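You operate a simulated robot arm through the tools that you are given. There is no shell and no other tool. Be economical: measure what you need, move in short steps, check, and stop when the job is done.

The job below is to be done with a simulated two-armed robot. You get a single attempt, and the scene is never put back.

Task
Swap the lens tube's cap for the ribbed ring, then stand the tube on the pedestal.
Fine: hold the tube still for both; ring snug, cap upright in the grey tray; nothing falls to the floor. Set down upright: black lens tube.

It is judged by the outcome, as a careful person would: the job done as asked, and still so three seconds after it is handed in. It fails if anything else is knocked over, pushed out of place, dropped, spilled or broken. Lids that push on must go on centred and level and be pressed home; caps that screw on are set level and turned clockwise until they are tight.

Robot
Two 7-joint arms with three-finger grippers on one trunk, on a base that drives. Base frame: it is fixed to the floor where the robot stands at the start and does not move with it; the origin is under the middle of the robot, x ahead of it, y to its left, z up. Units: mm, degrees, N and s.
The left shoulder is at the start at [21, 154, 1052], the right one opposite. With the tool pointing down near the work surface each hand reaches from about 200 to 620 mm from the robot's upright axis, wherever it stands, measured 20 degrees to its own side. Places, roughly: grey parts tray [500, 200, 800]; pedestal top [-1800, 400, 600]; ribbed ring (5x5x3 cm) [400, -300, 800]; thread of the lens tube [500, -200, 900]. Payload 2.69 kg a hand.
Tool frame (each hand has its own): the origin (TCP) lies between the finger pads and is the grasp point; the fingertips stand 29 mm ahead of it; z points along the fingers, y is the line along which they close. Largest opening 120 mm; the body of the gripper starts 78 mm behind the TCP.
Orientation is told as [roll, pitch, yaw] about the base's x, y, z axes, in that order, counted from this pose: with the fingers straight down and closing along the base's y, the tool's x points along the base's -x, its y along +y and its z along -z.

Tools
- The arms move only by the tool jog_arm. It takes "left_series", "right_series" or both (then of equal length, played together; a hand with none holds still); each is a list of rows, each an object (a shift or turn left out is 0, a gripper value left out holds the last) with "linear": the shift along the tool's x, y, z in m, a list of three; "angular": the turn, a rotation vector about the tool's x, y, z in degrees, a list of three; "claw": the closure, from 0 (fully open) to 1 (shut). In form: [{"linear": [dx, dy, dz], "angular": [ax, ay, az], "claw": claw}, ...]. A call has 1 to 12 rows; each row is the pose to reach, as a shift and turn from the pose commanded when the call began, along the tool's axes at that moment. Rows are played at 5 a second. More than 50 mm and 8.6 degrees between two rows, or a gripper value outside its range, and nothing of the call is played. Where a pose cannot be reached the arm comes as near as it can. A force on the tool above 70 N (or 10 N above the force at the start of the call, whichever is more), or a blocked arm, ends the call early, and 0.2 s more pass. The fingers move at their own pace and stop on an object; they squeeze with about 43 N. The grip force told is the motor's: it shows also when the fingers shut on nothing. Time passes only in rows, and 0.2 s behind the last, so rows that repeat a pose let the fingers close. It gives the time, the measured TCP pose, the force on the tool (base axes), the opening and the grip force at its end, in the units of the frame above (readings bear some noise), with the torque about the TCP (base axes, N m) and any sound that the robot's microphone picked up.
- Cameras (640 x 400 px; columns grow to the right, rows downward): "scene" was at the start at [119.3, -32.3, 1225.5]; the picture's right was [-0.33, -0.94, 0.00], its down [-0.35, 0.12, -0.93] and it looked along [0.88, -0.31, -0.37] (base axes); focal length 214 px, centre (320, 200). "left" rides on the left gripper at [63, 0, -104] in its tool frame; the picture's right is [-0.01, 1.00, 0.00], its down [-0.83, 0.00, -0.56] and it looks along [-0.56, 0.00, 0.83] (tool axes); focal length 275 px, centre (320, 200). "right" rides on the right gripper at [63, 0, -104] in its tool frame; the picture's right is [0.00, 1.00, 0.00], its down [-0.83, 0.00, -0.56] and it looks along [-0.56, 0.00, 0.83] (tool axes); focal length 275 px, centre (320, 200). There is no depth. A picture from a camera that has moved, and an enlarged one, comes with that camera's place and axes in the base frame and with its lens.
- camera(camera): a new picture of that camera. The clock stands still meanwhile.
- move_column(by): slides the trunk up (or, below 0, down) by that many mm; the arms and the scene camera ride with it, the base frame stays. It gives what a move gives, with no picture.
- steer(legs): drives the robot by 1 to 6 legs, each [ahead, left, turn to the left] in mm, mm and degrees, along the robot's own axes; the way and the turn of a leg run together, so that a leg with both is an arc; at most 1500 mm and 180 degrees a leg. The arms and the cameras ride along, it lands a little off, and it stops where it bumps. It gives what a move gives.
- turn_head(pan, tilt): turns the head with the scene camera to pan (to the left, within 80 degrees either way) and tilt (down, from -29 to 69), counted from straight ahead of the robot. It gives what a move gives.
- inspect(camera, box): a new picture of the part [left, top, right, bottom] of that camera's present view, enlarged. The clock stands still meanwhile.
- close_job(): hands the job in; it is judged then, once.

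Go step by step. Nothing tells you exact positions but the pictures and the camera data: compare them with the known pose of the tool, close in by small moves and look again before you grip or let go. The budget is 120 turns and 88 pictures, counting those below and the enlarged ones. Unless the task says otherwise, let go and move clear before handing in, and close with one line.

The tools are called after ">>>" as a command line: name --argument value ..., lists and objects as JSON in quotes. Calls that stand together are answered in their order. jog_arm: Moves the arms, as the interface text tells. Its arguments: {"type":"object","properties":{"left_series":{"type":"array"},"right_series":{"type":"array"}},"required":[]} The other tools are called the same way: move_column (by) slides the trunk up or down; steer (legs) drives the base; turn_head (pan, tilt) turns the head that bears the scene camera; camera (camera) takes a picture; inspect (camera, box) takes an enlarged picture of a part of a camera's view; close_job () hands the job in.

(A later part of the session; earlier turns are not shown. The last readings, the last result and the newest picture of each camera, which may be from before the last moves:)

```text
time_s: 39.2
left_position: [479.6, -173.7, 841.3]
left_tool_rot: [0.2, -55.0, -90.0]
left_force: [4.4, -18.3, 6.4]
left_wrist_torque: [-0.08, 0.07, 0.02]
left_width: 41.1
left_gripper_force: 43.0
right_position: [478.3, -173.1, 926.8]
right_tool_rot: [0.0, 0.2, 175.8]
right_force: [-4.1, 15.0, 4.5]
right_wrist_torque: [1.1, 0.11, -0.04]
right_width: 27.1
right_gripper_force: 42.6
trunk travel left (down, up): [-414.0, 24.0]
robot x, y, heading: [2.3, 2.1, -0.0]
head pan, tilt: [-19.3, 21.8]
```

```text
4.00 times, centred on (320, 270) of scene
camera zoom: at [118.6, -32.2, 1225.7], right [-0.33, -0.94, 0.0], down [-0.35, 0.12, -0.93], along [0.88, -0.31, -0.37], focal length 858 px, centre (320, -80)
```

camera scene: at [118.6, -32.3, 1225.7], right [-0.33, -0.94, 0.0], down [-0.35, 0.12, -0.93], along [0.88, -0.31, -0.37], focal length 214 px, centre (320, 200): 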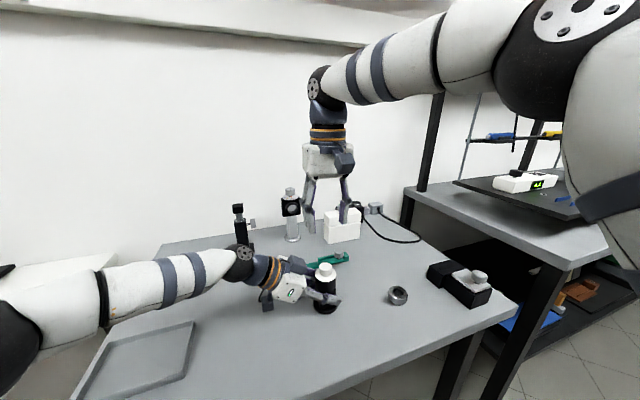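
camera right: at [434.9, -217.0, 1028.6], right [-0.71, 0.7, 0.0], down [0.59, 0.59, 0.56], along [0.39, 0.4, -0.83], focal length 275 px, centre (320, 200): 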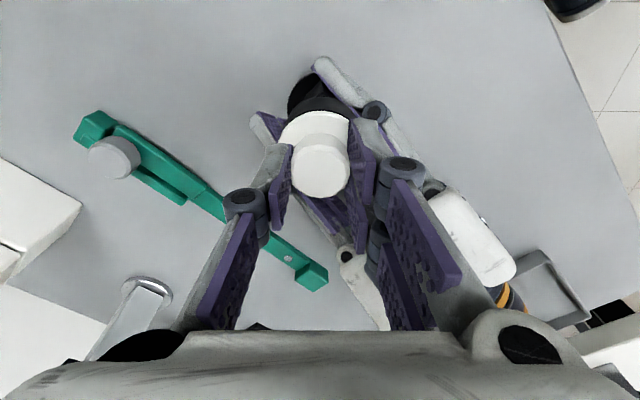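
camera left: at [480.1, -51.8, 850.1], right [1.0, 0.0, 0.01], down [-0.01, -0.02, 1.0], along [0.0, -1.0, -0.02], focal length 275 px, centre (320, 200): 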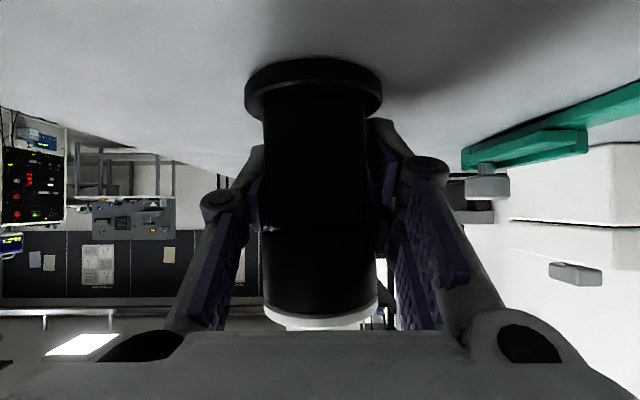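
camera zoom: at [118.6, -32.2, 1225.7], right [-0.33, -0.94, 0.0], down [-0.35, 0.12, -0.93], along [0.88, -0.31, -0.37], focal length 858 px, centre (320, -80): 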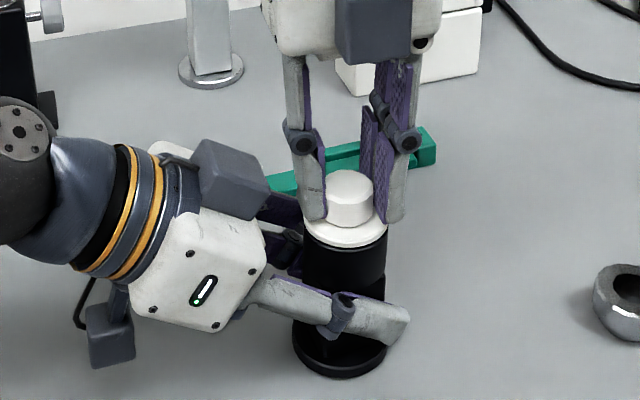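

About 430° turned. I'll try a gentle 4 mm lift to see whether the cap is free.

>>> jog_arm --right_series '[{"linear": [0, -0.001, -0.001]}, {"linear": [0, -0.001, -0.002]}, {"linear": [0, -0.001, -0.003]}, {"linear": [0, -0.001, -0.004]}]'

>>> inspect --camera "scene" --box '[270, 220, 370, 320]'

```text
time_s: 40.2
left_position: [480.0, -173.2, 842.4]
left_tool_rot: [0.2, -55.2, -90.0]
left_force: [0.5, -7.7, 10.7]
left_wrist_torque: [-0.49, 0.15, -0.06]
left_width: 40.8
left_gripper_force: 43.1
right_position: [479.2, -172.4, 931.2]
right_tool_rot: [0.1, 0.0, 175.9]
right_force: [-2.4, 5.2, -0.8]
right_wrist_torque: [0.5, 0.09, 0.01]
right_width: 27.1
right_gripper_force: 43.3
trunk travel left (down, up): [-414.0, 24.0]
robot x, y, heading: [-1.0, 1.1, -0.5]
head pan, tilt: [-19.3, 21.8]
```

```text
4.00 times, centred on (320, 270) of scene
camera zoom: at [118.4, -32.4, 1225.7], right [-0.33, -0.94, 0.0], down [-0.35, 0.12, -0.93], along [0.88, -0.31, -0.37], focal length 858 px, centre (320, -80)
```

zoom: 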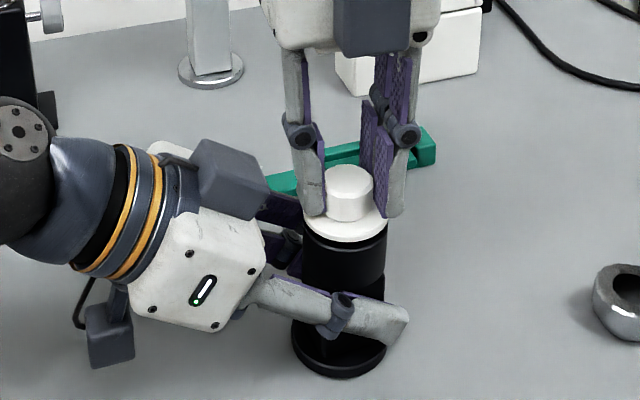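

The cap follows with almost no force, so I'll keep lifting slowly.

>>> jog_arm --right_series '[{"linear": [0, 0, -0.003]}, {"linear": [0, 0, -0.006]}, {"linear": [0, 0, -0.01]}, {"linear": [0, 0, -0.015]}, {"linear": [0, 0, -0.02]}]'

>>> inspect --camera "scene" --box '[270, 220, 370, 320]'

```text
time_s: 41.4
left_position: [480.2, -173.0, 841.0]
left_tool_rot: [0.1, -55.1, -90.1]
left_force: [-0.5, -2.1, 11.1]
left_wrist_torque: [-0.37, -0.08, -0.03]
left_width: 40.9
left_gripper_force: 43.2
right_position: [478.3, -172.3, 952.2]
right_tool_rot: [0.0, 0.1, 175.7]
right_force: [1.1, 0.4, -0.7]
right_wrist_torque: [0.01, 0.01, -0.02]
right_width: 27.1
right_gripper_force: 42.7
trunk travel left (down, up): [-414.0, 24.0]
robot x, y, heading: [3.0, 2.3, 0.0]
head pan, tilt: [-19.3, 21.8]
```

```text
4.00 times, centred on (320, 270) of scene
camera zoom: at [118.4, -32.1, 1225.7], right [-0.33, -0.94, 0.0], down [-0.35, 0.12, -0.93], along [0.88, -0.31, -0.37], focal length 858 px, centre (320, -80)
```

zoom: 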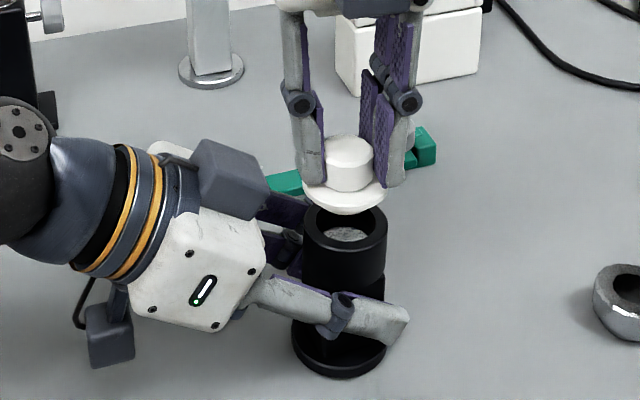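

The cap is off, showing an internally threaded bore, so the ring's narrow collar goes down into it. The tray lies under the left forearm, so I'll raise both hands together and check that the tube follows.

>>> jog_arm --left_series '[{"linear": [-0.0082, 0, -0.0057]}, {"linear": [-0.0246, 0, -0.0172]}, {"linear": [-0.0491, 0, -0.0344]}, {"linear": [-0.0737, 0, -0.0516]}, {"linear": [-0.0983, 0, -0.0688]}, {"linear": [-0.0983, 0, -0.0688]}]' --right_series '[{"linear": [0, 0, -0.03]}, {"linear": [0, 0, -0.06]}, {"linear": [0, 0, -0.09]}, {"linear": [0, 0, -0.12]}, {"linear": [0, 0, -0.14]}, {"linear": [0, 0, -0.14]}]'

>>> camera --camera "scene"

```text
time_s: 42.8
left_position: [480.6, -172.6, 959.3]
left_tool_rot: [0.0, -55.1, -89.9]
left_force: [0.3, -0.4, -1.7]
left_wrist_torque: [-0.02, 0.0, 0.03]
left_width: 40.8
left_gripper_force: 43.3
right_position: [479.9, -172.2, 1090.6]
right_tool_rot: [0.0, 0.0, 175.7]
right_force: [-0.2, -0.7, -0.4]
right_wrist_torque: [0.02, 0.01, 0.0]
right_width: 26.9
right_gripper_force: 42.7
trunk travel left (down, up): [-414.0, 24.0]
robot x, y, heading: [-0.6, -0.1, -0.3]
head pan, tilt: [-19.3, 21.8]
```

```text
52 pictures are left
camera scene: at [119.7, -32.4, 1225.4], right [-0.33, -0.94, 0.0], down [-0.35, 0.12, -0.93], along [0.88, -0.31, -0.37], focal length 214 px, centre (320, 200)
```

scene: 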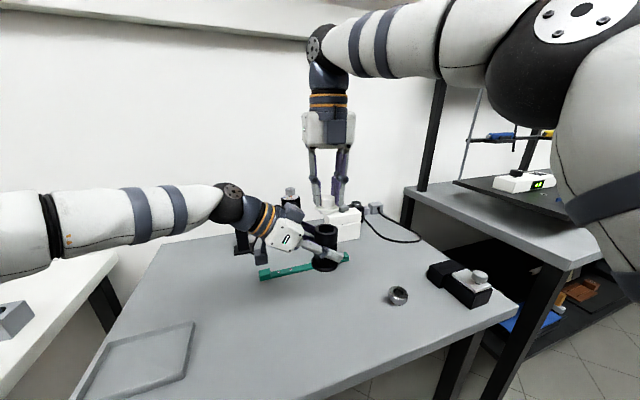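

The tube is held firmly in the air. I'll swing it away to the left so the right hand has room, then drive left so the tray lies in front of the right hand.

>>> jog_arm --left_series '[{"linear": [0.019, -0.009, -0.027]}, {"linear": [0.038, -0.018, -0.054]}, {"linear": [0.057, -0.027, -0.081]}, {"linear": [0.076, -0.036, -0.108]}, {"linear": [0.095, -0.045, -0.135]}, {"linear": [0.114, -0.054, -0.162]}, {"linear": [0.132, -0.06, -0.188]}, {"linear": [0.132, -0.06, -0.188]}]'

>>> steer --legs '[[0, 365, 0]]'

>>> camera --camera "right"

>>> camera --camera "scene"

```text
time_s: 44.6
left_position: [420.5, 57.4, 960.0]
left_tool_rot: [0.1, -55.1, -90.0]
left_force: [0.3, -0.2, -1.3]
left_wrist_torque: [0.02, 0.01, 0.01]
left_width: 40.8
left_gripper_force: 43.0
right_position: [480.5, -172.2, 1090.3]
right_tool_rot: [0.0, 0.0, 175.8]
right_force: [0.2, -0.2, 0.1]
right_wrist_torque: [-0.01, -0.01, -0.02]
right_width: 27.2
right_gripper_force: 42.4
trunk travel left (down, up): [-414.0, 24.0]
robot x, y, heading: [3.2, 0.3, -0.1]
head pan, tilt: [-19.3, 21.8]
```

```text
time_s: 48.0
left_position: [419.3, 430.9, 958.5]
left_tool_rot: [0.2, -55.2, -89.9]
left_force: [-0.5, -0.4, -1.1]
left_wrist_torque: [-0.03, -0.01, 0.01]
left_width: 40.5
left_gripper_force: 43.0
right_position: [479.7, 202.8, 1091.6]
right_tool_rot: [-0.1, 0.1, 175.9]
right_force: [-0.2, 0.0, -0.1]
right_wrist_torque: [0.0, 0.01, -0.02]
right_width: 26.8
right_gripper_force: 42.9
trunk travel left (down, up): [-414.0, 24.0]
robot x, y, heading: [-3.5, 374.9, 0.1]
head pan, tilt: [-19.3, 21.8]
```

```text
51 pictures are left
camera right: at [542.2, 197.8, 1195.4], right [-0.06, -1.0, 0.0], down [-0.83, 0.05, 0.56], along [-0.55, 0.04, -0.83], focal length 275 px, centre (320, 200)
```

right: 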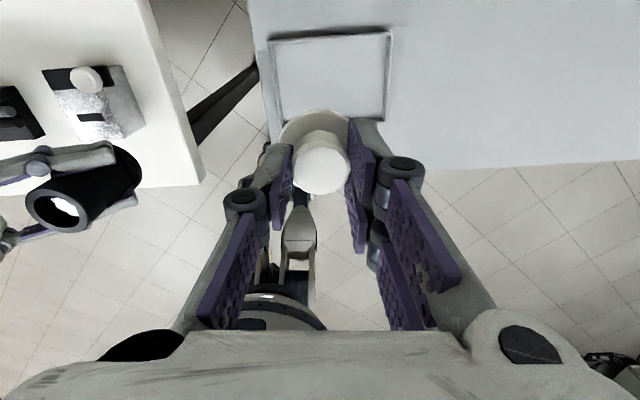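

```text
50 pictures are left
camera scene: at [118.7, 340.3, 1225.5], right [-0.33, -0.94, 0.0], down [-0.35, 0.12, -0.93], along [0.88, -0.3, -0.37], focal length 214 px, centre (320, 200)
```

scene: 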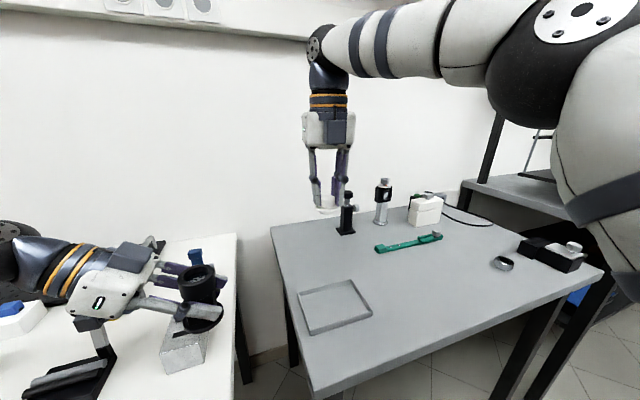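

The tray's centre is about [475, 190], almost below the right hand. I'll lower most of the way and look.

>>> jog_arm --right_series '[{"linear": [-0.004, 0.013, 0.02]}, {"linear": [-0.004, 0.013, 0.06]}, {"linear": [-0.004, 0.013, 0.1]}, {"linear": [-0.004, 0.013, 0.14]}, {"linear": [-0.004, 0.013, 0.18]}, {"linear": [-0.004, 0.013, 0.2]}, {"linear": [-0.004, 0.013, 0.2]}]'

>>> inspect --camera "scene" --box '[270, 200, 430, 350]'

>>> camera --camera "right"

```text
time_s: 49.6
left_position: [418.6, 430.2, 959.7]
left_tool_rot: [0.1, -55.1, -89.8]
left_force: [1.4, 0.3, -1.3]
left_wrist_torque: [-0.03, 0.0, -0.01]
left_width: 40.8
left_gripper_force: 43.0
right_position: [474.8, 188.7, 890.5]
right_tool_rot: [0.0, -0.1, 176.0]
right_force: [0.3, 0.0, 0.1]
right_wrist_torque: [0.05, 0.0, 0.0]
right_width: 27.0
right_gripper_force: 42.9
trunk travel left (down, up): [-414.0, 24.0]
robot x, y, heading: [-0.8, 372.8, 0.1]
head pan, tilt: [-19.3, 21.8]
```

```text
2.67 times, centred on (350, 275) of scene
camera zoom: at [118.6, 340.1, 1225.6], right [-0.33, -0.94, 0.0], down [-0.35, 0.12, -0.93], along [0.88, -0.3, -0.37], focal length 572 px, centre (240, 0)
```

zoom: 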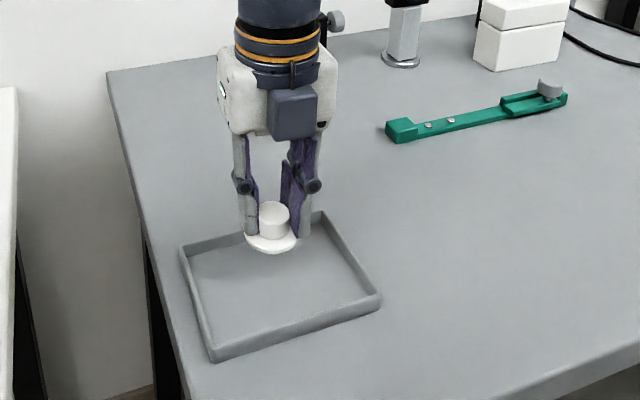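

```text
48 pictures are left
camera right: at [536.5, 184.9, 995.2], right [-0.06, -1.0, 0.0], down [-0.83, 0.05, 0.56], along [-0.55, 0.04, -0.83], focal length 275 px, centre (320, 200)
```

right: 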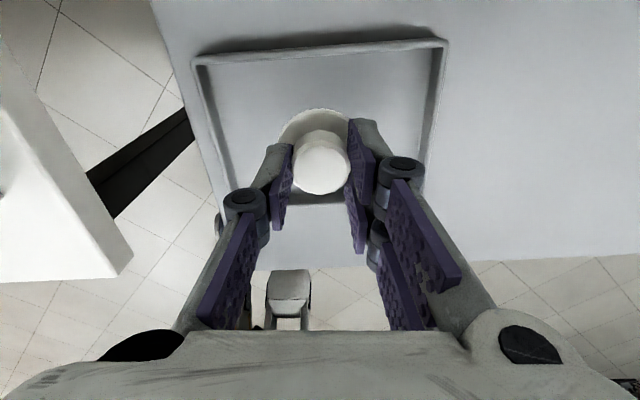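

The cap is centred over the tray. I'll descend slowly and watch for the contact force.

>>> jog_arm --right_series '[{"linear": [-0.005, 0, 0.01]}, {"linear": [-0.005, 0, 0.02]}, {"linear": [-0.005, 0, 0.028]}, {"linear": [-0.005, 0, 0.031]}, {"linear": [-0.005, 0, 0.034]}, {"linear": [-0.005, 0, 0.037]}, {"linear": [-0.005, 0, 0.04]}, {"linear": [-0.005, 0, 0.042]}, {"linear": [-0.005, 0, 0.044]}]'

>>> inspect --camera "scene" --box '[290, 230, 390, 310]'

```text
time_s: 51.6
left_position: [417.4, 432.0, 961.6]
left_tool_rot: [0.4, -55.1, -90.1]
left_force: [0.5, 0.3, -1.3]
left_wrist_torque: [0.03, 0.01, -0.03]
left_width: 40.4
left_gripper_force: 42.2
right_position: [470.2, 189.6, 851.7]
right_tool_rot: [0.0, 0.4, 176.0]
right_force: [-0.7, -4.8, 24.7]
right_wrist_torque: [-0.27, -0.16, -0.04]
right_width: 27.0
right_gripper_force: 43.4
trunk travel left (down, up): [-414.0, 24.0]
robot x, y, heading: [0.3, 374.2, 0.4]
head pan, tilt: [-19.3, 21.8]
```

```text
5.00 times, centred on (340, 270) of scene
camera zoom: at [116.6, 340.3, 1226.2], right [-0.33, -0.94, 0.0], down [-0.35, 0.12, -0.93], along [0.88, -0.3, -0.37], focal length 1072 px, centre (220, -150)
```

zoom: 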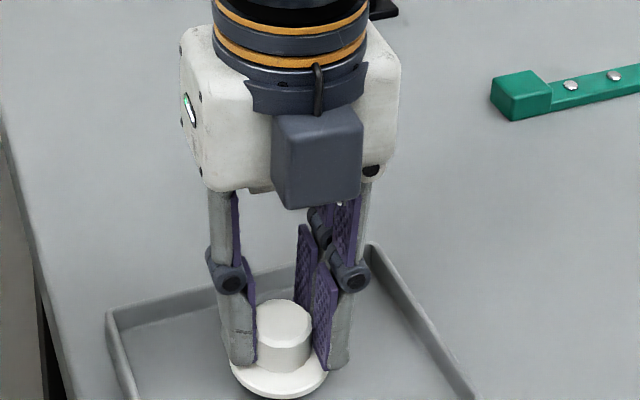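

The cap touched the tray at TCP z≈852. I'll ease up 3 mm, let go, and rise.

>>> jog_arm --right_series '[{"linear": [0, 0, -0.0025]}, {"linear": [0, 0, -0.0025], "claw": 0.85}, {"linear": [0, 0, -0.0025], "claw": 0.7}, {"linear": [0, 0, -0.0025], "claw": 0.55}, {"linear": [0, 0, -0.0025]}]'

>>> jog_arm --right_series '[{"linear": [0, 0, -0.03]}, {"linear": [0, 0, -0.07]}, {"linear": [0, 0, -0.11]}, {"linear": [0, 0, -0.15]}, {"linear": [0, 0, -0.15]}]'

>>> inspect --camera "right" --box '[220, 20, 420, 160]'

>>> inspect --camera "scene" --box '[290, 230, 390, 350]'

```text
time_s: 52.8
left_position: [418.8, 431.7, 958.2]
left_tool_rot: [0.1, -55.0, -89.8]
left_force: [-0.4, 0.7, -1.5]
left_wrist_torque: [-0.01, -0.04, 0.0]
left_width: 40.7
left_gripper_force: 42.7
right_position: [470.1, 190.0, 848.7]
right_tool_rot: [0.0, 0.0, 176.0]
right_force: [-0.5, -1.2, -0.5]
right_wrist_torque: [-0.01, -0.02, 0.0]
right_width: 53.9
right_gripper_force: 0.1
trunk travel left (down, up): [-414.0, 24.0]
robot x, y, heading: [-0.6, 371.7, 0.3]
head pan, tilt: [-19.3, 21.8]
```

```text
time_s: 54.0
left_position: [419.4, 431.9, 959.7]
left_tool_rot: [0.1, -55.1, -89.7]
left_force: [0.3, 0.7, -1.6]
left_wrist_torque: [0.0, -0.01, 0.0]
left_width: 40.5
left_gripper_force: 42.6
right_position: [469.9, 187.5, 999.5]
right_tool_rot: [-0.1, 0.0, 176.0]
right_force: [-0.3, -0.3, 0.7]
right_wrist_torque: [0.01, 0.02, 0.01]
right_width: 54.2
right_gripper_force: 0.0
trunk travel left (down, up): [-414.0, 24.0]
robot x, y, heading: [-0.2, 376.4, 0.2]
head pan, tilt: [-19.3, 21.8]
```

```text
2.86 times, centred on (320, 90) of right
camera zoom: at [531.7, 182.9, 1104.4], right [-0.06, -1.0, 0.0], down [-0.83, 0.05, 0.56], along [-0.56, 0.04, -0.83], focal length 786 px, centre (320, 514)
```

zoom: 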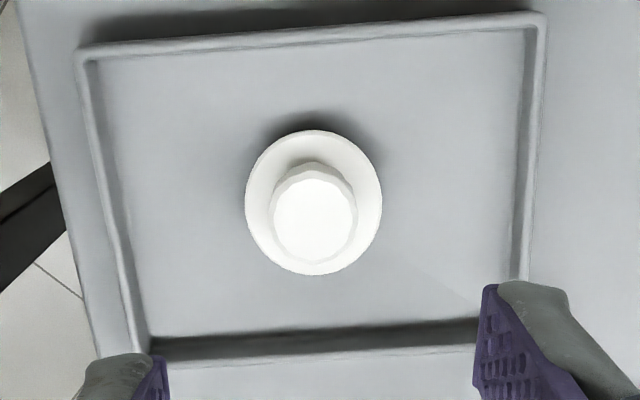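

```text
3.33 times, centred on (340, 290) of scene
camera zoom: at [118.9, 340.1, 1225.4], right [-0.33, -0.94, 0.0], down [-0.35, 0.12, -0.93], along [0.88, -0.3, -0.37], focal length 715 px, centre (253, -100)
```

zoom: 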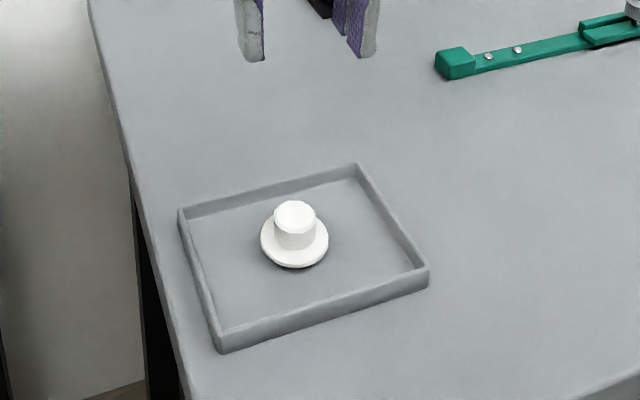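

The cap stands upright in the tray. Now I'll drive back right so the ring is in front of the right hand.

>>> steer --legs '[[0, -470, 0]]'

>>> camera --camera "right"

>>> camera --camera "scene"

```text
time_s: 58.1
left_position: [422.1, -32.5, 958.8]
left_tool_rot: [0.1, -55.1, -89.7]
left_force: [0.0, -0.1, -2.1]
left_wrist_torque: [-0.01, 0.01, -0.03]
left_width: 40.3
left_gripper_force: 42.9
right_position: [471.1, -276.1, 998.7]
right_tool_rot: [0.1, 0.1, 176.1]
right_force: [-0.1, -0.1, -0.1]
right_wrist_torque: [0.03, 0.02, 0.04]
right_width: 53.7
right_gripper_force: 0.0
trunk travel left (down, up): [-414.0, 24.0]
robot x, y, heading: [3.0, -91.1, 0.6]
head pan, tilt: [-19.3, 21.8]
```

```text
44 pictures are left
camera right: at [534.0, -280.4, 1104.3], right [-0.06, -1.0, 0.0], down [-0.83, 0.05, 0.56], along [-0.55, 0.04, -0.83], focal length 275 px, centre (320, 200)
```

right: 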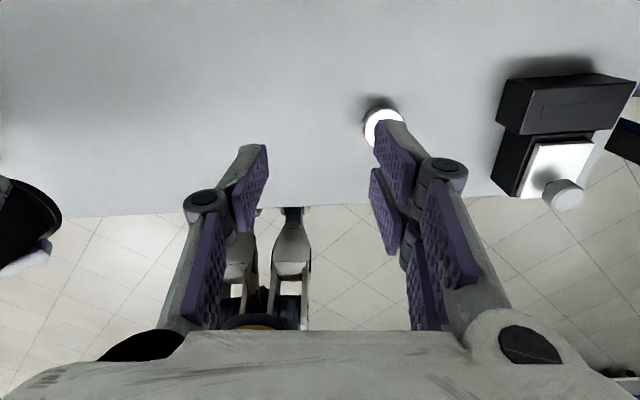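

```text
43 pictures are left
camera scene: at [120.9, -123.8, 1225.5], right [-0.33, -0.95, 0.0], down [-0.35, 0.12, -0.93], along [0.88, -0.3, -0.37], focal length 214 px, centre (320, 200)
```

scene: 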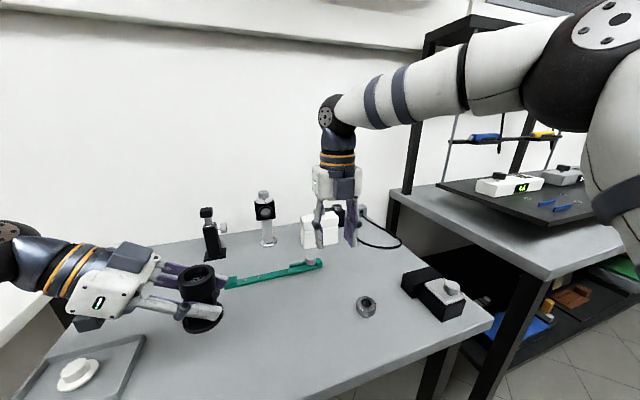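

The ring is at about [432, -340]. I'll move the right hand over it for a closer look.

>>> jog_arm --right_series '[{"linear": [-0.018, 0.033, 0.02], "claw": 0.35}, {"linear": [-0.0364, 0.0668, 0.04]}, {"linear": [-0.0364, 0.0668, 0.059]}, {"linear": [-0.0364, 0.0668, 0.059]}]'

>>> camera --camera "right"

>>> inspect --camera "scene" --box '[335, 280, 395, 330]'

```text
time_s: 59.1
left_position: [420.8, -33.0, 960.7]
left_tool_rot: [0.2, -55.1, -89.7]
left_force: [-0.2, 0.3, -0.8]
left_wrist_torque: [0.03, -0.04, 0.0]
left_width: 40.3
left_gripper_force: 43.2
right_position: [429.9, -339.7, 941.2]
right_tool_rot: [0.1, 0.0, 176.0]
right_force: [-0.7, 0.0, 0.8]
right_wrist_torque: [0.02, 0.0, -0.03]
right_width: 78.0
right_gripper_force: 0.1
trunk travel left (down, up): [-414.0, 24.0]
robot x, y, heading: [0.4, -90.7, 0.4]
head pan, tilt: [-19.3, 21.8]
```

```text
42 pictures are left
camera right: at [492.1, -343.5, 1045.1], right [-0.06, -1.0, 0.0], down [-0.83, 0.05, 0.56], along [-0.55, 0.04, -0.83], focal length 275 px, centre (320, 200)
```

right: 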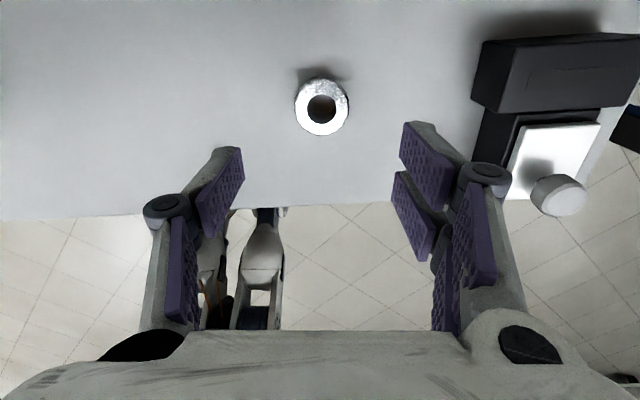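

```text
8.00 times, centred on (365, 305) of scene
camera zoom: at [120.6, -123.7, 1225.6], right [-0.33, -0.95, 0.0], down [-0.35, 0.12, -0.93], along [0.88, -0.3, -0.37], focal length 1716 px, centre (-40, -640)
```

zoom: 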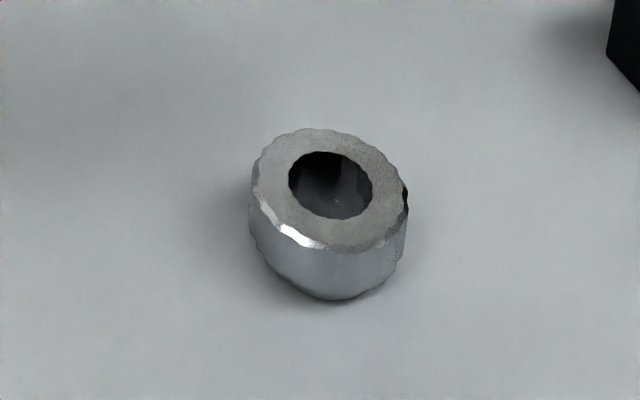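

The ring lies with its wide, fluted part up, at about [432, -340]. I'll lower over it and grip its rim.

>>> jog_arm --right_series '[{"linear": [0.0025, 0, 0.04]}, {"linear": [0.0025, 0, 0.07]}, {"linear": [0.0025, 0, 0.09]}, {"linear": [0.0025, 0, 0.101]}, {"linear": [0.0025, 0, 0.101]}]'

>>> inspect --camera "right" --box '[220, 80, 420, 240]'

>>> inspect --camera "scene" --box '[325, 240, 405, 330]'

```text
time_s: 60.3
left_position: [421.4, -32.6, 959.6]
left_tool_rot: [0.1, -55.1, -89.7]
left_force: [0.7, -0.6, -1.7]
left_wrist_torque: [0.02, -0.02, 0.01]
left_width: 40.5
left_gripper_force: 42.7
right_position: [433.3, -338.8, 839.7]
right_tool_rot: [0.0, 0.0, 176.0]
right_force: [-0.4, -1.2, -0.6]
right_wrist_torque: [-0.03, 0.02, 0.01]
right_width: 78.0
right_gripper_force: 0.1
trunk travel left (down, up): [-414.0, 24.0]
robot x, y, heading: [2.5, -91.6, 0.4]
head pan, tilt: [-19.3, 21.8]
```

```text
2.50 times, centred on (320, 160) of right
camera zoom: at [496.6, -343.4, 944.5], right [-0.06, -1.0, 0.0], down [-0.83, 0.05, 0.56], along [-0.55, 0.03, -0.83], focal length 688 px, centre (320, 300)
```

zoom: 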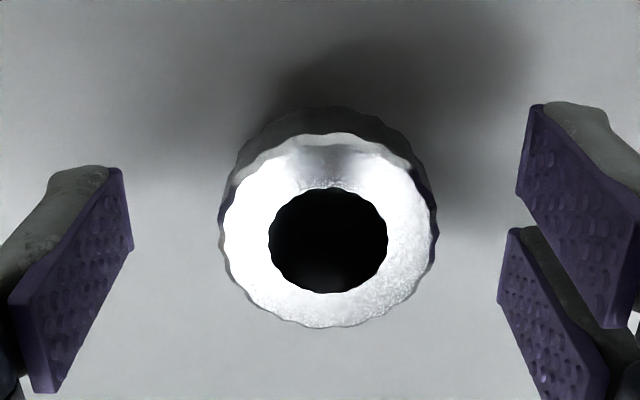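

```text
4.44 times, centred on (365, 285) of scene
camera zoom: at [120.8, -123.6, 1225.6], right [-0.33, -0.95, 0.0], down [-0.35, 0.12, -0.93], along [0.88, -0.3, -0.37], focal length 953 px, centre (120, -178)
```

zoom: 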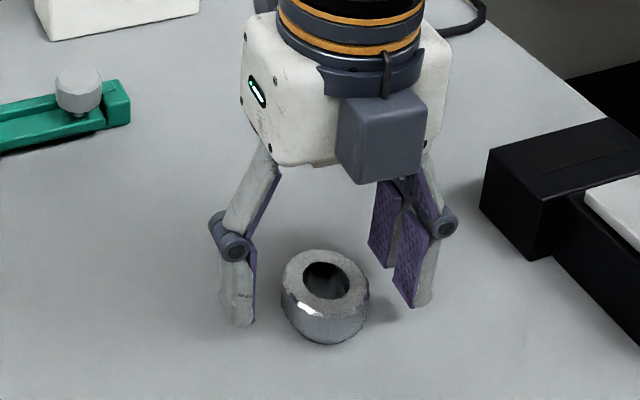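

The ring is well centred apart from about 1.3 mm. I'll adjust and close.

>>> jog_arm --right_series '[{"linear": [0.0005, 0.0013, 0], "claw": 0.5}, {"linear": [0.0005, 0.0013, 0], "claw": 0.6}, {"linear": [0.0005, 0.0013, 0], "claw": 1}, {"linear": [0.0005, 0.0013, 0], "claw": 1}, {"linear": [0.0005, 0.0013, 0], "claw": 1}]'

>>> jog_arm --right_series '[{"linear": [0, 0, -0.02]}, {"linear": [0, 0, -0.06]}, {"linear": [0, 0, -0.1]}, {"linear": [0, 0, -0.14]}, {"linear": [0, 0, -0.18]}, {"linear": [0, 0, -0.22]}, {"linear": [0, 0, -0.22]}]'

>>> inspect --camera "scene" --box '[320, 140, 420, 240]'

>>> inspect --camera "right" --box '[220, 80, 420, 240]'

```text
time_s: 61.5
left_position: [421.0, -32.8, 959.1]
left_tool_rot: [0.1, -55.0, -89.8]
left_force: [-0.6, 0.0, -0.6]
left_wrist_torque: [0.03, -0.05, -0.04]
left_width: 40.6
left_gripper_force: 42.7
right_position: [434.2, -341.9, 838.9]
right_tool_rot: [0.0, -0.1, 176.1]
right_force: [0.3, -0.5, 0.2]
right_wrist_torque: [0.01, 0.01, -0.01]
right_width: 41.8
right_gripper_force: 42.7
trunk travel left (down, up): [-414.0, 24.0]
robot x, y, heading: [1.6, -90.2, 0.3]
head pan, tilt: [-19.3, 21.8]
```

```text
time_s: 63.1
left_position: [421.7, -32.4, 958.7]
left_tool_rot: [0.1, -55.1, -89.7]
left_force: [0.9, -0.7, -1.1]
left_wrist_torque: [-0.02, -0.04, -0.04]
left_width: 40.5
left_gripper_force: 43.3
right_position: [437.0, -339.6, 1058.7]
right_tool_rot: [0.0, 0.0, 176.1]
right_force: [0.3, 0.1, -0.6]
right_wrist_torque: [-0.02, -0.01, 0.01]
right_width: 42.0
right_gripper_force: 43.7
trunk travel left (down, up): [-414.0, 24.0]
robot x, y, heading: [0.6, -91.9, 0.4]
head pan, tilt: [-19.3, 21.8]
```

```text
4.00 times, centred on (370, 190) of scene
camera zoom: at [121.1, -123.7, 1225.4], right [-0.33, -0.95, 0.0], down [-0.35, 0.12, -0.93], along [0.88, -0.3, -0.37], focal length 858 px, centre (120, 240)
```

zoom: 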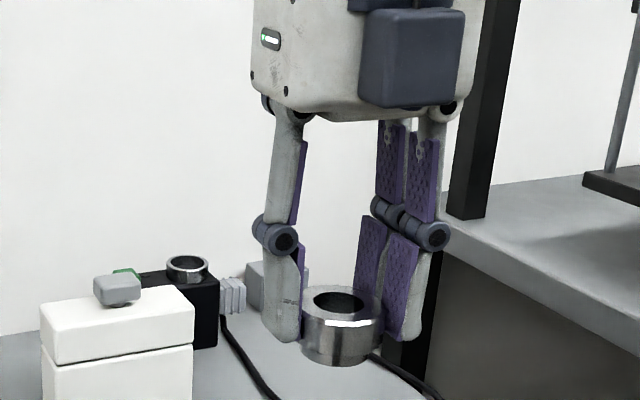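

```text
2.50 times, centred on (320, 160) of right
camera zoom: at [498.7, -343.9, 1163.9], right [-0.06, -1.0, 0.0], down [-0.83, 0.05, 0.56], along [-0.56, 0.04, -0.83], focal length 688 px, centre (320, 300)
```

zoom: 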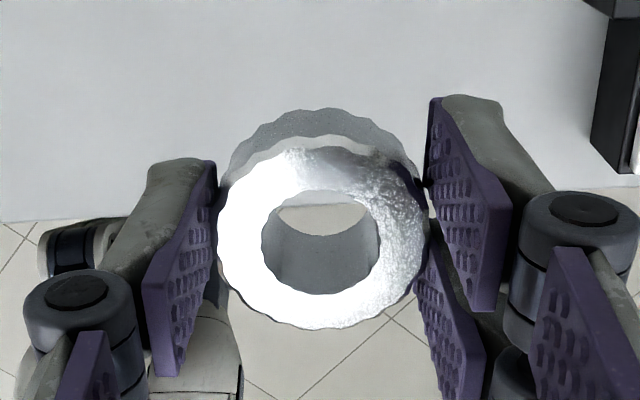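

The ring is held level, with its bottom about 39 mm below the TCP. I'll stand the tube back on the clear table around [470, -200], still in the left grip, so it is supported while I screw the ring in.

>>> jog_arm --left_series '[{"linear": [-0.0004, 0.0062, 0.025]}, {"linear": [-0.0008, 0.0125, 0.05]}, {"linear": [-0.0013, 0.0187, 0.0756]}, {"linear": [-0.0017, 0.025, 0.1008]}, {"linear": [-0.0021, 0.0312, 0.126]}, {"linear": [-0.0026, 0.0375, 0.1512]}, {"linear": [-0.003, 0.0437, 0.1765]}, {"linear": [-0.0034, 0.05, 0.2017]}, {"linear": [-0.0034, 0.05, 0.2017]}]'

>>> jog_arm --left_series '[{"linear": [0.0008, 0, 0.0006]}, {"linear": [0.0016, 0, 0.0011]}, {"linear": [0.0025, 0, 0.0017]}, {"linear": [0.0033, 0, 0.0023]}, {"linear": [0.0041, 0, 0.0029]}]'

>>> camera --camera "scene"

```text
time_s: 65.1
left_position: [474.2, -201.8, 846.6]
left_tool_rot: [0.1, -55.2, -89.7]
left_force: [-0.5, -0.6, -1.3]
left_wrist_torque: [-0.02, -0.04, -0.03]
left_width: 40.5
left_gripper_force: 43.2
right_position: [435.8, -338.7, 1059.4]
right_tool_rot: [0.0, 0.0, 176.0]
right_force: [-0.5, 1.3, -1.1]
right_wrist_torque: [0.0, 0.03, 0.03]
right_width: 41.8
right_gripper_force: 43.0
trunk travel left (down, up): [-414.0, 24.0]
robot x, y, heading: [0.3, -94.3, 0.5]
head pan, tilt: [-19.3, 21.8]
```

```text
time_s: 66.3
left_position: [473.2, -200.2, 842.0]
left_tool_rot: [0.1, -55.1, -89.7]
left_force: [-0.3, 0.3, -0.1]
left_wrist_torque: [-0.04, 0.03, 0.0]
left_width: 40.6
left_gripper_force: 42.9
right_position: [436.4, -339.9, 1059.2]
right_tool_rot: [0.0, 0.0, 176.1]
right_force: [0.2, 0.0, -0.6]
right_wrist_torque: [0.03, 0.0, 0.01]
right_width: 41.5
right_gripper_force: 43.0
trunk travel left (down, up): [-414.0, 24.0]
robot x, y, heading: [2.7, -89.1, 0.5]
head pan, tilt: [-19.3, 21.8]
```

```text
36 pictures are left
camera scene: at [120.8, -123.6, 1225.6], right [-0.33, -0.95, 0.0], down [-0.35, 0.12, -0.93], along [0.88, -0.3, -0.37], focal length 214 px, centre (320, 200)
```

scene: 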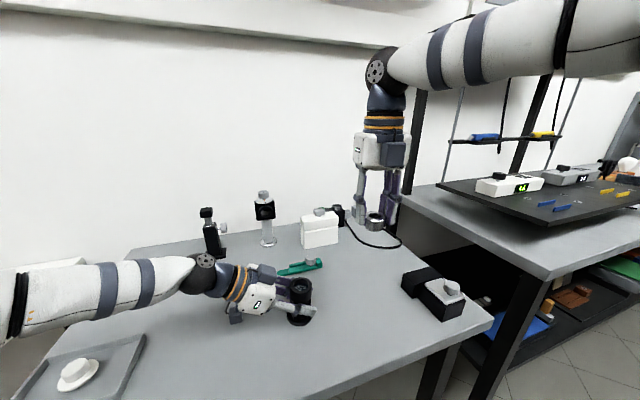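

The tube is just touching down. I'll lower it 1.5 mm more and bring the ring over the tube at yaw 141.

>>> jog_arm --left_series '[{"linear": [0.0006, 0, 0.0004]}, {"linear": [0.0012, 0, 0.0009]}, {"linear": [0.0012, 0, 0.0009]}, {"linear": [0.0012, 0, 0.0009]}, {"linear": [0.0012, 0, 0.0009]}, {"linear": [0.0012, 0, 0.0009]}]' --right_series '[{"linear": [0.0055, -0.0284, 0], "angular": [0, 0, 7]}, {"linear": [0.0109, -0.0567, 0], "angular": [0, 0, 14]}, {"linear": [0.0163, -0.0851, 0.015], "angular": [0, 0, 21]}, {"linear": [0.0218, -0.1134, 0.035], "angular": [0, 0, 28]}, {"linear": [0.0272, -0.1418, 0.069], "angular": [0, 0, 35]}, {"linear": [0.0272, -0.1418, 0.069], "angular": [0, 0, 35]}]'

>>> camera --camera "right"

>>> inspect --camera "scene" --box '[240, 200, 360, 330]'

```text
time_s: 67.7
left_position: [472.3, -199.1, 842.7]
left_tool_rot: [0.3, -55.2, -89.9]
left_force: [-0.2, -2.4, 14.6]
left_wrist_torque: [-0.51, 0.04, 0.03]
left_width: 40.3
left_gripper_force: 43.6
right_position: [468.0, -202.7, 992.8]
right_tool_rot: [0.0, 0.0, 141.1]
right_force: [0.1, -0.6, -0.5]
right_wrist_torque: [0.0, -0.01, 0.0]
right_width: 41.9
right_gripper_force: 43.1
trunk travel left (down, up): [-414.0, 24.0]
robot x, y, heading: [1.1, -91.1, 0.1]
head pan, tilt: [-19.3, 21.8]
```

```text
35 pictures are left
camera right: at [515.4, -242.7, 1096.7], right [-0.63, -0.78, 0.0], down [-0.65, 0.52, 0.56], along [-0.43, 0.35, -0.83], focal length 275 px, centre (320, 200)
```

right: 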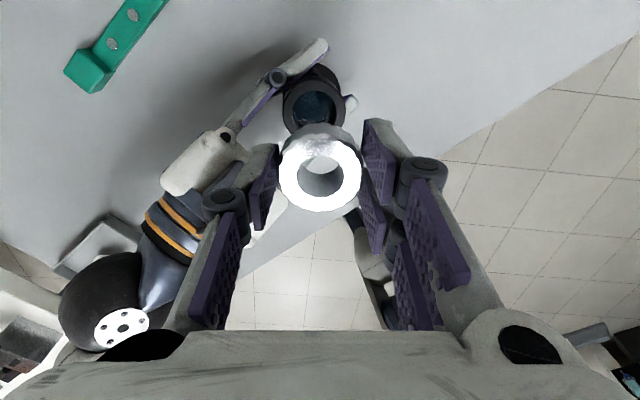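

```text
3.08 times, centred on (300, 265) of scene
camera zoom: at [119.7, -123.6, 1225.8], right [-0.33, -0.95, 0.0], down [-0.35, 0.12, -0.93], along [0.88, -0.3, -0.37], focal length 660 px, centre (382, 0)
```

zoom: 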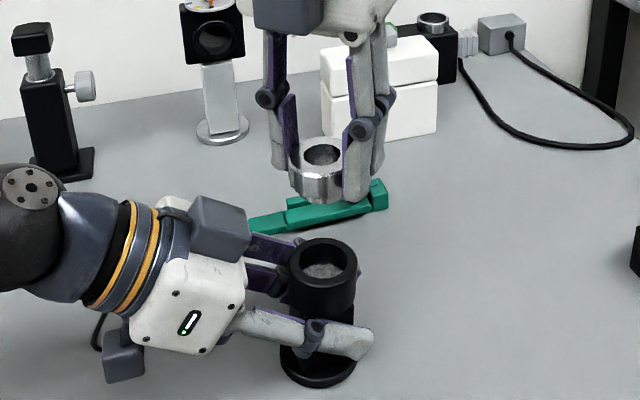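

The tube stands upright with its bore at about [475.5, -203.5]. I'll move the ring over it and down to about 17 mm above, then look again.

>>> jog_arm --right_series '[{"linear": [0.0064, -0.0039, 0.02]}, {"linear": [0.0064, -0.0039, 0.04]}, {"linear": [0.0064, -0.0039, 0.048]}, {"linear": [0.0064, -0.0039, 0.048]}]'

>>> inspect --camera "right" --box '[220, 60, 420, 240]'

>>> inspect --camera "scene" --box '[260, 220, 340, 320]'

```text
time_s: 68.7
left_position: [471.4, -200.0, 842.0]
left_tool_rot: [0.3, -55.2, -89.9]
left_force: [2.6, -2.6, 20.6]
left_wrist_torque: [-0.67, -0.05, 0.08]
left_width: 40.2
left_gripper_force: 42.5
right_position: [476.4, -203.1, 943.8]
right_tool_rot: [-0.1, 0.1, 141.0]
right_force: [-0.1, 0.5, -1.0]
right_wrist_torque: [0.03, 0.0, -0.02]
right_width: 41.6
right_gripper_force: 42.8
trunk travel left (down, up): [-414.0, 24.0]
robot x, y, heading: [1.6, -93.5, 0.1]
head pan, tilt: [-19.3, 21.8]
```

```text
2.22 times, centred on (320, 150) of right
camera zoom: at [525.2, -242.3, 1048.9], right [-0.62, -0.78, 0.0], down [-0.65, 0.52, 0.55], along [-0.43, 0.35, -0.83], focal length 612 px, centre (320, 311)
```

zoom: 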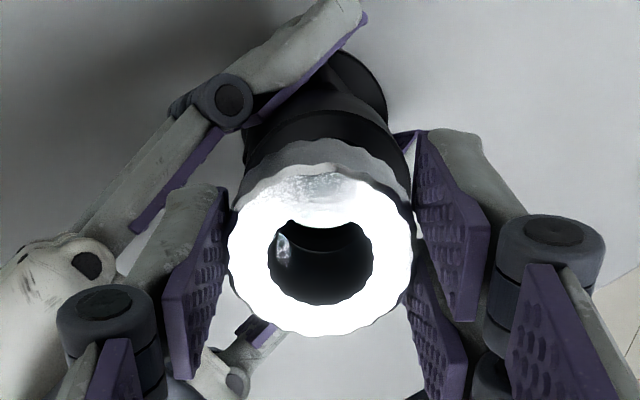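

```text
4.00 times, centred on (300, 270) of scene
camera zoom: at [119.6, -123.5, 1225.8], right [-0.33, -0.95, 0.0], down [-0.35, 0.12, -0.93], along [0.88, -0.3, -0.37], focal length 858 px, centre (400, -80)
```

zoom: 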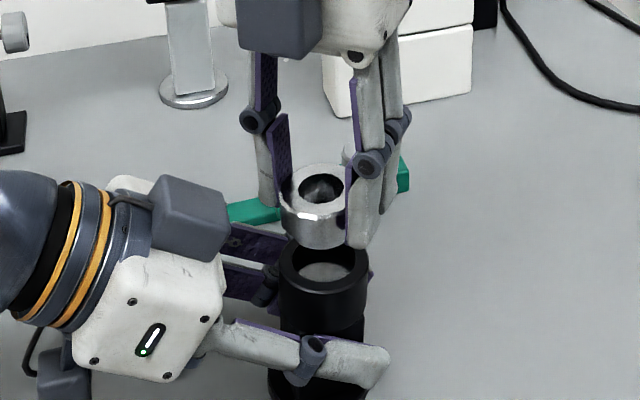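

The lateral alignment is good, but the depth direction is uncertain by a few mm. I'll rise and step back so the bore is fully visible to the right camera.

>>> jog_arm --right_series '[{"linear": [0, 0, -0.025]}, {"linear": [-0.01, 0, -0.05]}, {"linear": [-0.02, 0, -0.05]}, {"linear": [-0.02, 0, -0.05]}]'

>>> inspect --camera "right" --box '[260, 20, 380, 140]'

```text
time_s: 69.7
left_position: [472.6, -201.6, 842.2]
left_tool_rot: [0.3, -55.2, -90.0]
left_force: [2.1, -1.5, 23.3]
left_wrist_torque: [-0.65, -0.11, 0.08]
left_width: 40.4
left_gripper_force: 43.0
right_position: [461.8, -189.8, 993.0]
right_tool_rot: [0.0, 0.2, 141.2]
right_force: [0.0, -0.3, -0.1]
right_wrist_torque: [-0.02, -0.03, 0.0]
right_width: 41.3
right_gripper_force: 42.7
trunk travel left (down, up): [-414.0, 24.0]
robot x, y, heading: [2.7, -91.9, 0.4]
head pan, tilt: [-19.3, 21.8]
```

```text
3.33 times, centred on (320, 80) of right
camera zoom: at [510.1, -229.5, 1097.9], right [-0.62, -0.78, 0.0], down [-0.65, 0.52, 0.56], along [-0.43, 0.35, -0.83], focal length 918 px, centre (320, 600)
```

zoom: 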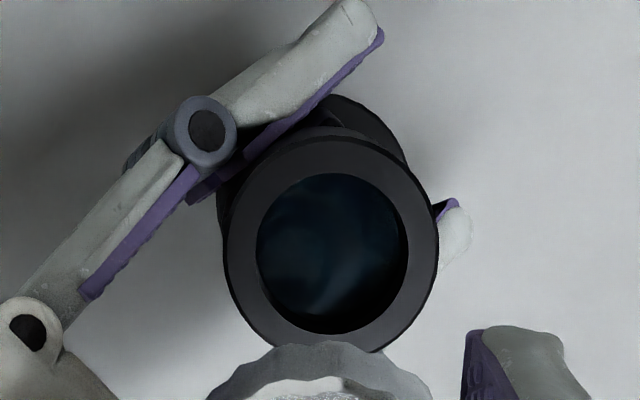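

The bore is now clearly seen: it lies 14.8 mm along tool x and 2.6 mm along tool y from the hand. I'll move there and lower to just above the rim.

>>> jog_arm --right_series '[{"linear": [0.0148, 0.0026, 0]}, {"linear": [0.0148, 0.0026, 0.025]}, {"linear": [0.0148, 0.0026, 0.05]}, {"linear": [0.0148, 0.0026, 0.06]}, {"linear": [0.0148, 0.0026, 0.06]}]'

>>> inspect --camera "scene" --box '[270, 240, 330, 310]'

>>> inspect --camera "right" --box '[250, 90, 390, 210]'

```text
time_s: 70.9
left_position: [473.1, -201.2, 843.4]
left_tool_rot: [0.3, -55.2, -90.0]
left_force: [2.6, -0.8, 23.8]
left_wrist_torque: [-0.64, -0.09, 0.03]
left_width: 40.3
left_gripper_force: 43.0
right_position: [471.3, -200.8, 933.3]
right_tool_rot: [-0.1, 0.0, 141.1]
right_force: [0.2, -0.4, -0.5]
right_wrist_torque: [0.01, 0.02, -0.02]
right_width: 41.9
right_gripper_force: 42.8
trunk travel left (down, up): [-414.0, 24.0]
robot x, y, heading: [-0.3, -92.1, 0.5]
head pan, tilt: [-19.3, 21.8]
```

```text
5.71 times, centred on (300, 275) of scene
camera zoom: at [119.5, -123.3, 1225.8], right [-0.33, -0.95, 0.0], down [-0.35, 0.12, -0.93], along [0.88, -0.3, -0.37], focal length 1226 px, centre (434, -229)
```

zoom: 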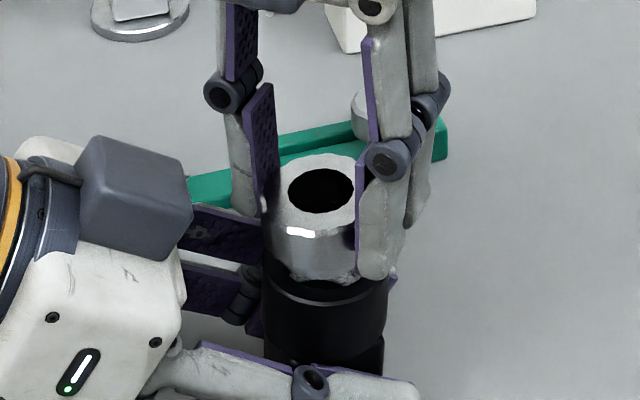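

```text
3.33 times, centred on (320, 150) of right
camera zoom: at [519.3, -239.9, 1038.0], right [-0.62, -0.78, 0.0], down [-0.65, 0.52, 0.55], along [-0.43, 0.35, -0.83], focal length 918 px, centre (320, 367)
```

zoom: 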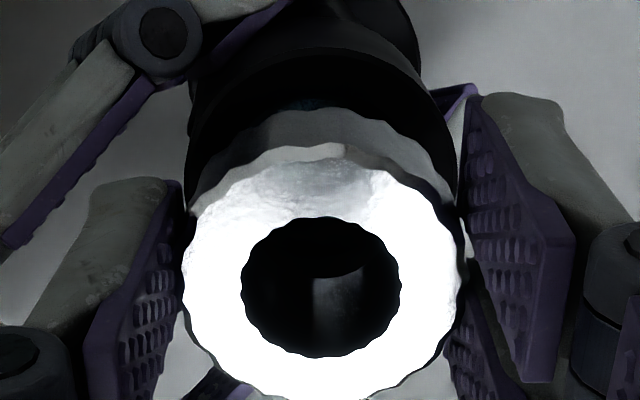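

The ring looks concentric with the tube. I'll descend in small steps while watching the force.

>>> jog_arm --right_series '[{"linear": [0, 0, 0.002]}, {"linear": [0, 0, 0.004]}, {"linear": [0, 0, 0.006]}, {"linear": [0, 0, 0.007]}]'

>>> jog_arm --right_series '[{"linear": [0, 0, 0.001]}, {"linear": [0, 0, 0.002]}, {"linear": [0, 0, 0.002]}]'

```text
time_s: 71.9
left_position: [472.1, -199.7, 842.6]
left_tool_rot: [0.3, -55.2, -90.0]
left_force: [-3.8, 6.9, 24.6]
left_wrist_torque: [-1.99, -0.6, 0.02]
left_width: 40.2
left_gripper_force: 42.7
right_position: [470.8, -202.5, 925.4]
right_tool_rot: [-0.1, 0.2, 141.0]
right_force: [5.8, -7.7, -0.9]
right_wrist_torque: [0.76, -0.01, -0.03]
right_width: 42.0
right_gripper_force: 43.0
trunk travel left (down, up): [-414.0, 24.0]
robot x, y, heading: [-0.2, -90.1, 0.2]
head pan, tilt: [-19.3, 21.8]
```

```text
time_s: 72.7
left_position: [471.9, -200.6, 841.7]
left_tool_rot: [0.4, -55.3, -89.9]
left_force: [-8.8, 6.0, 25.7]
left_wrist_torque: [-1.8, -0.85, 0.11]
left_width: 40.4
left_gripper_force: 43.4
right_position: [471.5, -201.2, 924.5]
right_tool_rot: [-0.1, 0.2, 141.1]
right_force: [11.2, -7.6, -0.3]
right_wrist_torque: [0.56, -0.25, -0.04]
right_width: 41.6
right_gripper_force: 43.2
trunk travel left (down, up): [-414.0, 24.0]
robot x, y, heading: [0.4, -93.2, 0.2]
head pan, tilt: [-19.3, 21.8]
```

There is a side load but no vertical one: the collar is entering the bore slightly off-centre. I'll shift 2 mm along tool x and re-read.

>>> jog_arm --right_series '[{"linear": [0.001, 0, 0]}, {"linear": [0.002, 0, 0]}, {"linear": [0.002, 0, 0]}]'

>>> inspect --camera "scene" --box '[270, 240, 330, 310]'

```text
time_s: 73.5
left_position: [471.1, -200.5, 841.7]
left_tool_rot: [0.3, -55.2, -89.8]
left_force: [-1.1, -2.2, 22.0]
left_wrist_torque: [-0.97, 0.08, -0.05]
left_width: 40.1
left_gripper_force: 43.4
right_position: [471.7, -202.3, 924.6]
right_tool_rot: [0.0, -0.1, 141.2]
right_force: [-1.2, 3.0, -0.4]
right_wrist_torque: [0.74, 0.17, -0.01]
right_width: 41.7
right_gripper_force: 42.6
trunk travel left (down, up): [-414.0, 24.0]
robot x, y, heading: [4.9, -93.8, 0.3]
head pan, tilt: [-19.3, 21.8]
```

```text
5.71 times, centred on (300, 275) of scene
camera zoom: at [119.1, -123.1, 1225.7], right [-0.33, -0.95, 0.0], down [-0.35, 0.12, -0.93], along [0.88, -0.3, -0.37], focal length 1226 px, centre (434, -229)
```

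zoom: 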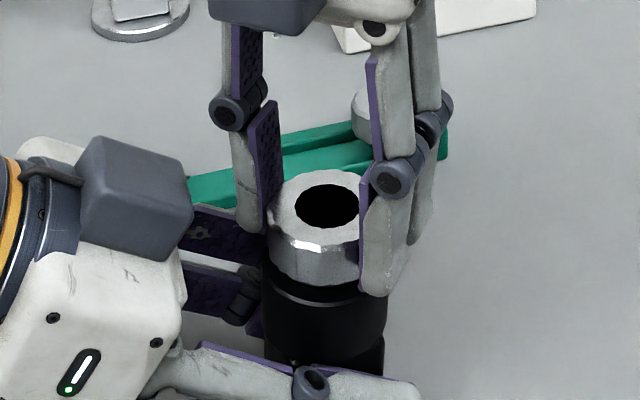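

It is centred now. I'll continue lowering to find the thread contact.

>>> jog_arm --right_series '[{"linear": [0, 0, 0.001]}, {"linear": [0, 0, 0.002]}, {"linear": [0, 0, 0.003]}, {"linear": [0, 0, 0.003]}]'

```text
time_s: 74.5
left_position: [472.0, -201.5, 843.0]
left_tool_rot: [0.4, -55.0, -89.9]
left_force: [15.1, -16.8, 6.8]
left_wrist_torque: [-0.9, 0.62, 0.02]
left_width: 40.5
left_gripper_force: 43.1
right_position: [471.5, -202.3, 923.8]
right_tool_rot: [-0.1, 0.0, 141.1]
right_force: [-17.5, 13.2, 26.2]
right_wrist_torque: [1.01, 0.8, -0.03]
right_width: 41.7
right_gripper_force: 43.0
trunk travel left (down, up): [-414.0, 24.0]
robot x, y, heading: [1.9, -92.2, 0.3]
head pan, tilt: [-19.3, 21.8]
```

There's vertical contact now, with side load the other way. I'll shift back 1 mm and turn clockwise with a light press.

>>> jog_arm --right_series '[{"linear": [-0.001, 0, -0.001]}, {"linear": [-0.001, 0, -0.001]}]'

>>> jog_arm --right_series '[{"angular": [0, 0, 8.2]}, {"angular": [0, 0, 16.4]}, {"angular": [0, 0, 24.6]}, {"angular": [0, 0, 32.8]}, {"angular": [0, 0, 41]}, {"angular": [0, 0, 49.2]}, {"angular": [0, 0, 57.4]}, {"angular": [0, 0, 65.6]}]'

```text
time_s: 75.1
left_position: [472.3, -199.9, 842.2]
left_tool_rot: [0.4, -55.1, -89.9]
left_force: [14.6, -17.5, 6.8]
left_wrist_torque: [-0.95, 0.32, 0.1]
left_width: 40.3
left_gripper_force: 43.6
right_position: [471.9, -201.9, 924.5]
right_tool_rot: [-0.2, 0.1, 141.1]
right_force: [-12.7, 12.3, 28.8]
right_wrist_torque: [0.9, 0.58, -0.03]
right_width: 41.7
right_gripper_force: 43.2
trunk travel left (down, up): [-414.0, 24.0]
robot x, y, heading: [3.5, -93.5, 0.5]
head pan, tilt: [-19.3, 21.8]
```

```text
time_s: 76.9
left_position: [472.8, -199.5, 842.8]
left_tool_rot: [0.3, -55.3, -89.7]
left_force: [9.1, -1.5, 21.8]
left_wrist_torque: [-0.77, 0.53, -0.2]
left_width: 40.2
left_gripper_force: 42.7
right_position: [470.3, -203.9, 921.6]
right_tool_rot: [0.1, 0.2, 75.4]
right_force: [-16.1, 0.0, -1.0]
right_wrist_torque: [0.18, 0.98, 0.07]
right_width: 41.8
right_gripper_force: 43.1
trunk travel left (down, up): [-414.0, 24.0]
robot x, y, heading: [1.0, -90.2, 0.0]
head pan, tilt: [-19.3, 21.8]
```

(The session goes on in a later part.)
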